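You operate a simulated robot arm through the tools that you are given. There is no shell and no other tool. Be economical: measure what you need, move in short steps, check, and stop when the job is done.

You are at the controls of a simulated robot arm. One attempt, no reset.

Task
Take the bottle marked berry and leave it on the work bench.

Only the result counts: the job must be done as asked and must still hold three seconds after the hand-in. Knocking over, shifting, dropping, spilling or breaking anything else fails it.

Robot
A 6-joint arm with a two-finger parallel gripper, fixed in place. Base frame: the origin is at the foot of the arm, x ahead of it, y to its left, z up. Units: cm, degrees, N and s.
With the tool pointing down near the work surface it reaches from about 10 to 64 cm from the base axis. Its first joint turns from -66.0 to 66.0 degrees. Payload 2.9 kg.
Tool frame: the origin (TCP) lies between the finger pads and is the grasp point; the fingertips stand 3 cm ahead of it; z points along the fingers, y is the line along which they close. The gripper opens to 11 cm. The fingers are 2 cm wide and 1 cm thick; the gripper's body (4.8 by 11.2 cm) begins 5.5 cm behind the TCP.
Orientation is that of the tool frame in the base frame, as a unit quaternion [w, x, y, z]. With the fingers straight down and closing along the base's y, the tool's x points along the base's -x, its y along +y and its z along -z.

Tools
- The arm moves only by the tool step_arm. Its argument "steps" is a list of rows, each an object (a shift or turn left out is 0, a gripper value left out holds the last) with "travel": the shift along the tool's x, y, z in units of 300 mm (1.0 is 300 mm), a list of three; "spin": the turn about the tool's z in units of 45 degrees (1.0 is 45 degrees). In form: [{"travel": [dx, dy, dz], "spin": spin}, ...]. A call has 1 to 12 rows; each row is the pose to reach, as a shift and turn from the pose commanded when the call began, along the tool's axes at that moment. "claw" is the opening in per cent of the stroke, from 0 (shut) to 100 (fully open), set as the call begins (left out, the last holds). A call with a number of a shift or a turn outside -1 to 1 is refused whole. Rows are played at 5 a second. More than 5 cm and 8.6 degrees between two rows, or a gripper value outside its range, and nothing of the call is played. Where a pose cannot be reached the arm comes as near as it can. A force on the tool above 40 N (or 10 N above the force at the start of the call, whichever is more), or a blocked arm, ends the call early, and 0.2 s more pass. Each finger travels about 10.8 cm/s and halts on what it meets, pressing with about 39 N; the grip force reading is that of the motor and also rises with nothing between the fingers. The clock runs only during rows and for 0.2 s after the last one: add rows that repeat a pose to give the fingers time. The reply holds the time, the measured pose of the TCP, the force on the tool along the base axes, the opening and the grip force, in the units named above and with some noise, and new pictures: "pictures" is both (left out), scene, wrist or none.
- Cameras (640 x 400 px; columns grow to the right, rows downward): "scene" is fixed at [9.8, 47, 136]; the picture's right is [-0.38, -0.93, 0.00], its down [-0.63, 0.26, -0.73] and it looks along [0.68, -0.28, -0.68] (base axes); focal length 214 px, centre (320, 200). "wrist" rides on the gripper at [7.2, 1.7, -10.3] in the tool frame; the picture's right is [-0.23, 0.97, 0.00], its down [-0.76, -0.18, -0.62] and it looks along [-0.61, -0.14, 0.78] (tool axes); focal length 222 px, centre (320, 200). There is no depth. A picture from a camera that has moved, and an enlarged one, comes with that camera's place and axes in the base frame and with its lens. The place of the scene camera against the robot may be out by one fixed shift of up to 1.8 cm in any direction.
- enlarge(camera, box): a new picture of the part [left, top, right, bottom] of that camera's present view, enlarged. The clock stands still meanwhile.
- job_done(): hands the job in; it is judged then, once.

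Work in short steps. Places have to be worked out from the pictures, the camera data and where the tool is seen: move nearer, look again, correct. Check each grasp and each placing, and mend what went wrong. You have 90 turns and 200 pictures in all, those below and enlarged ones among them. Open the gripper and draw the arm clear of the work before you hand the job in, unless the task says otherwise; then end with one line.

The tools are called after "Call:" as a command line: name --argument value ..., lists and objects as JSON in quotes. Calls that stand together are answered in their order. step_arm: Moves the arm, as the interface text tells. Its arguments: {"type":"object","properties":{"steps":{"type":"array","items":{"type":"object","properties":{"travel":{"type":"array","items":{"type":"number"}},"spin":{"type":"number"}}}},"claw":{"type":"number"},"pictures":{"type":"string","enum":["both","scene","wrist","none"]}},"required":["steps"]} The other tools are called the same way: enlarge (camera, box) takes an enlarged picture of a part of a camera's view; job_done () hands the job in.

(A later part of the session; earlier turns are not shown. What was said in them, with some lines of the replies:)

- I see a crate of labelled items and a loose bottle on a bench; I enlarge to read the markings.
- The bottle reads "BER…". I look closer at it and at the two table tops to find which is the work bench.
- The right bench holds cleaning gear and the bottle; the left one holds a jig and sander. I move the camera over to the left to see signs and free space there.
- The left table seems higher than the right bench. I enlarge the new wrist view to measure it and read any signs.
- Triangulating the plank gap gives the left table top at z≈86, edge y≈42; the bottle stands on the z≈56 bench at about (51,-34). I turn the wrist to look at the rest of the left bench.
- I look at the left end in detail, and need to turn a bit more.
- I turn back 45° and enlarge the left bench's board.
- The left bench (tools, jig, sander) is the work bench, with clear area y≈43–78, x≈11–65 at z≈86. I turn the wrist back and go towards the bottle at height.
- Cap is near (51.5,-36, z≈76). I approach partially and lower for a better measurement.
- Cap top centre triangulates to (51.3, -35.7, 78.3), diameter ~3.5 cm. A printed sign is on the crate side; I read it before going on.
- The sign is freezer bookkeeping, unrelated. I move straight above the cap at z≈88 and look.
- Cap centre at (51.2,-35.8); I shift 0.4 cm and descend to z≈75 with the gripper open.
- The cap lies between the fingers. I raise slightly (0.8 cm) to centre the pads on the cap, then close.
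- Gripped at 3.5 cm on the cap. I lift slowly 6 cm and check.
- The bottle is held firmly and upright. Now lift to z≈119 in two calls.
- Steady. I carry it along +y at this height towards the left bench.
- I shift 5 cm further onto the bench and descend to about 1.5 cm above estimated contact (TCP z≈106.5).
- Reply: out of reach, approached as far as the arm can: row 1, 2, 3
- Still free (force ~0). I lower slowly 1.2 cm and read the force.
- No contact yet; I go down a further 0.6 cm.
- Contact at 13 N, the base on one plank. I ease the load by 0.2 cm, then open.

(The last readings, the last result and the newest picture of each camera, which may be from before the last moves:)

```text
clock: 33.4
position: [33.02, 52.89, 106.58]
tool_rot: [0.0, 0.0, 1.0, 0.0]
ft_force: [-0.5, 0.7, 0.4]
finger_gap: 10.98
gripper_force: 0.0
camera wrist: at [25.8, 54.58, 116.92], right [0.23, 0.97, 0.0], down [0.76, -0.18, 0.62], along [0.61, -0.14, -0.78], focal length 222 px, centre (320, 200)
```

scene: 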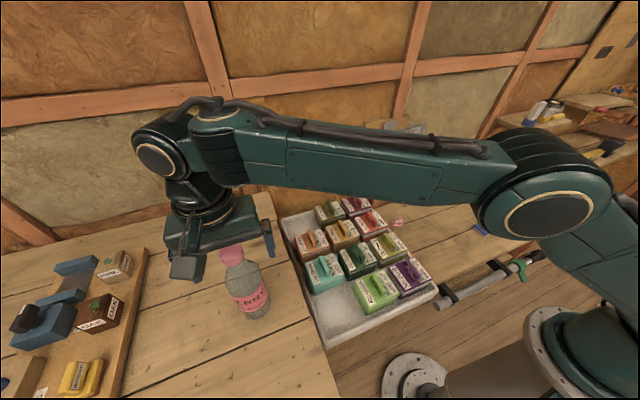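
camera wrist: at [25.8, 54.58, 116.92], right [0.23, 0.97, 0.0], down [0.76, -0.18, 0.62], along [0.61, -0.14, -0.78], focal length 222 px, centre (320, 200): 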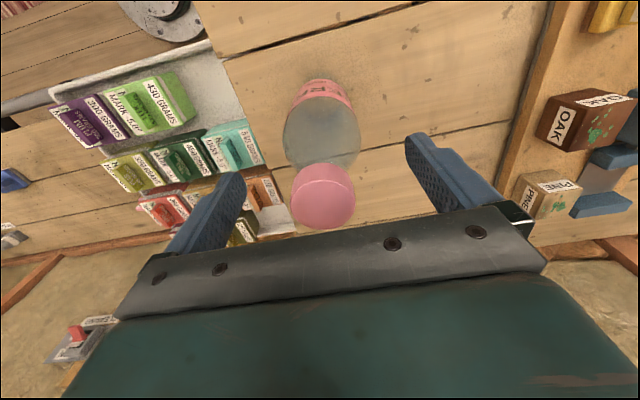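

Released, bottle standing. I rise 7 cm straight up, within reach, then draw back toward the base.

Call:
step_arm --steps '[{"travel": [0, 0, -0.06]}, {"travel": [0, 0, -0.15]}, {"travel": [0, 0, -0.23]}, {"travel": [0, 0, -0.23]}]' --pictures "wrist"

```text
clock: 34.4
position: [33.03, 53.01, 113.32]
tool_rot: [0.0, -0.001, 1.0, 0.0]
ft_force: [-0.2, -0.1, -0.6]
finger_gap: 10.97
gripper_force: 0.0
camera wrist: at [25.86, 54.63, 123.81], right [0.23, 0.97, 0.0], down [0.76, -0.18, 0.62], along [0.61, -0.14, -0.78], focal length 222 px, centre (320, 200)
```

wrist: 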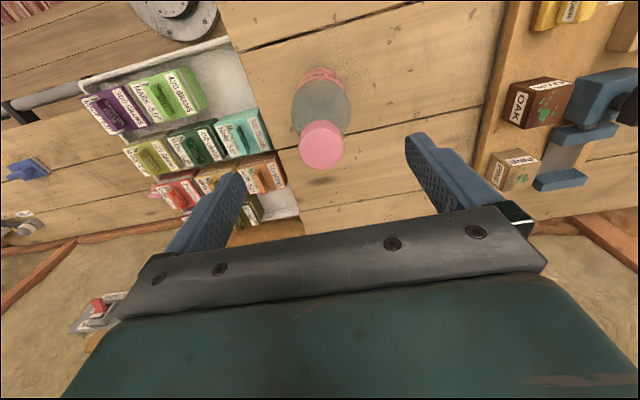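

The fingertips (z≈110.3) are above the cap (≈108.7). I move off toward -x/-y while rising.

Call:
step_arm --steps '[{"travel": [0.03, -0.04, -0.04]}, {"travel": [0.06, -0.1, -0.1]}, {"travel": [0.1, -0.2, -0.17]}, {"travel": [0.1, -0.34, -0.2]}, {"travel": [0.1, -0.48, -0.2]}, {"travel": [0.1, -0.62, -0.2]}, {"travel": [0.1, -0.76, -0.2]}, {"travel": [0.1, -0.9, -0.2]}, {"travel": [0.1, -0.98, -0.2]}, {"travel": [0.1, -0.98, -0.2]}]'

Call:
enlarge --camera "scene" --box '[140, 180, 440, 370]'

```text
clock: 36.6
position: [30.0, 23.76, 119.53]
tool_rot: [0.0, 0.0, 1.0, 0.0]
ft_force: [0.2, 0.4, -0.8]
finger_gap: 11.0
gripper_force: 0.1
camera wrist: at [22.7, 25.37, 129.91], right [0.23, 0.97, 0.0], down [0.76, -0.18, 0.62], along [0.61, -0.14, -0.78], focal length 222 px, centre (320, 200)
```

scene: 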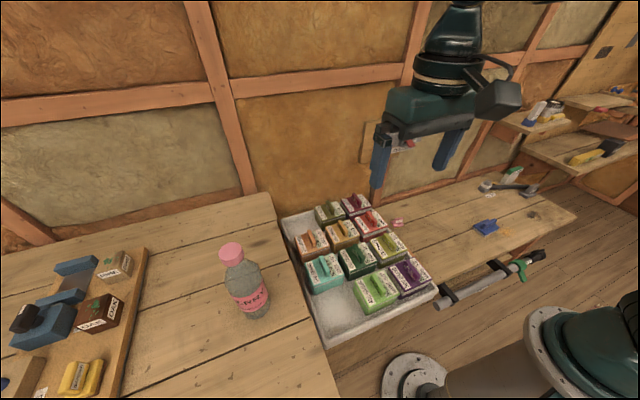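
wrist: 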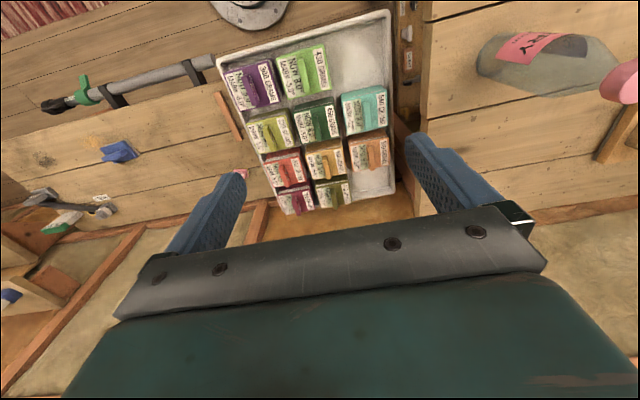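

```text
2.11 times, centred on (290, 275) of scene
camera zoom: at [9.8, 46.99, 136.0], right [-0.38, -0.93, 0.0], down [-0.63, 0.26, -0.73], along [0.68, -0.28, -0.68], focal length 452 px, centre (383, 42)
```

zoom: 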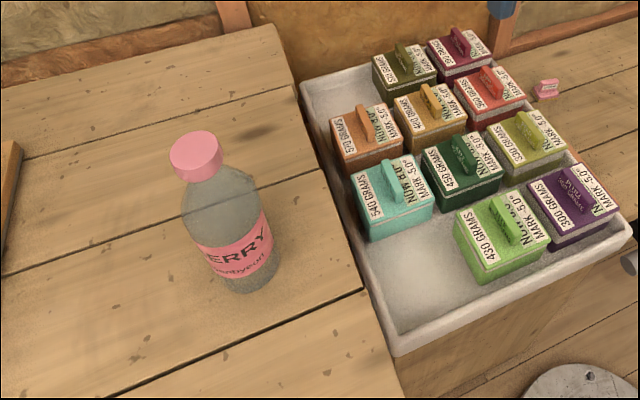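

The bottle stands upright on the left bench, everything else is where it was, and the arm is clear with the gripper open. I hand the job in.

Call:
job_done

```text
The job is handed in.
```

I took the bottle marked BERRY from the right bench and left it standing upright on the left bench. No sign names the work bench; I took it to be the left one because it holds the jig and sander. Nothing else moved, and the arm is clear with the gripper open.
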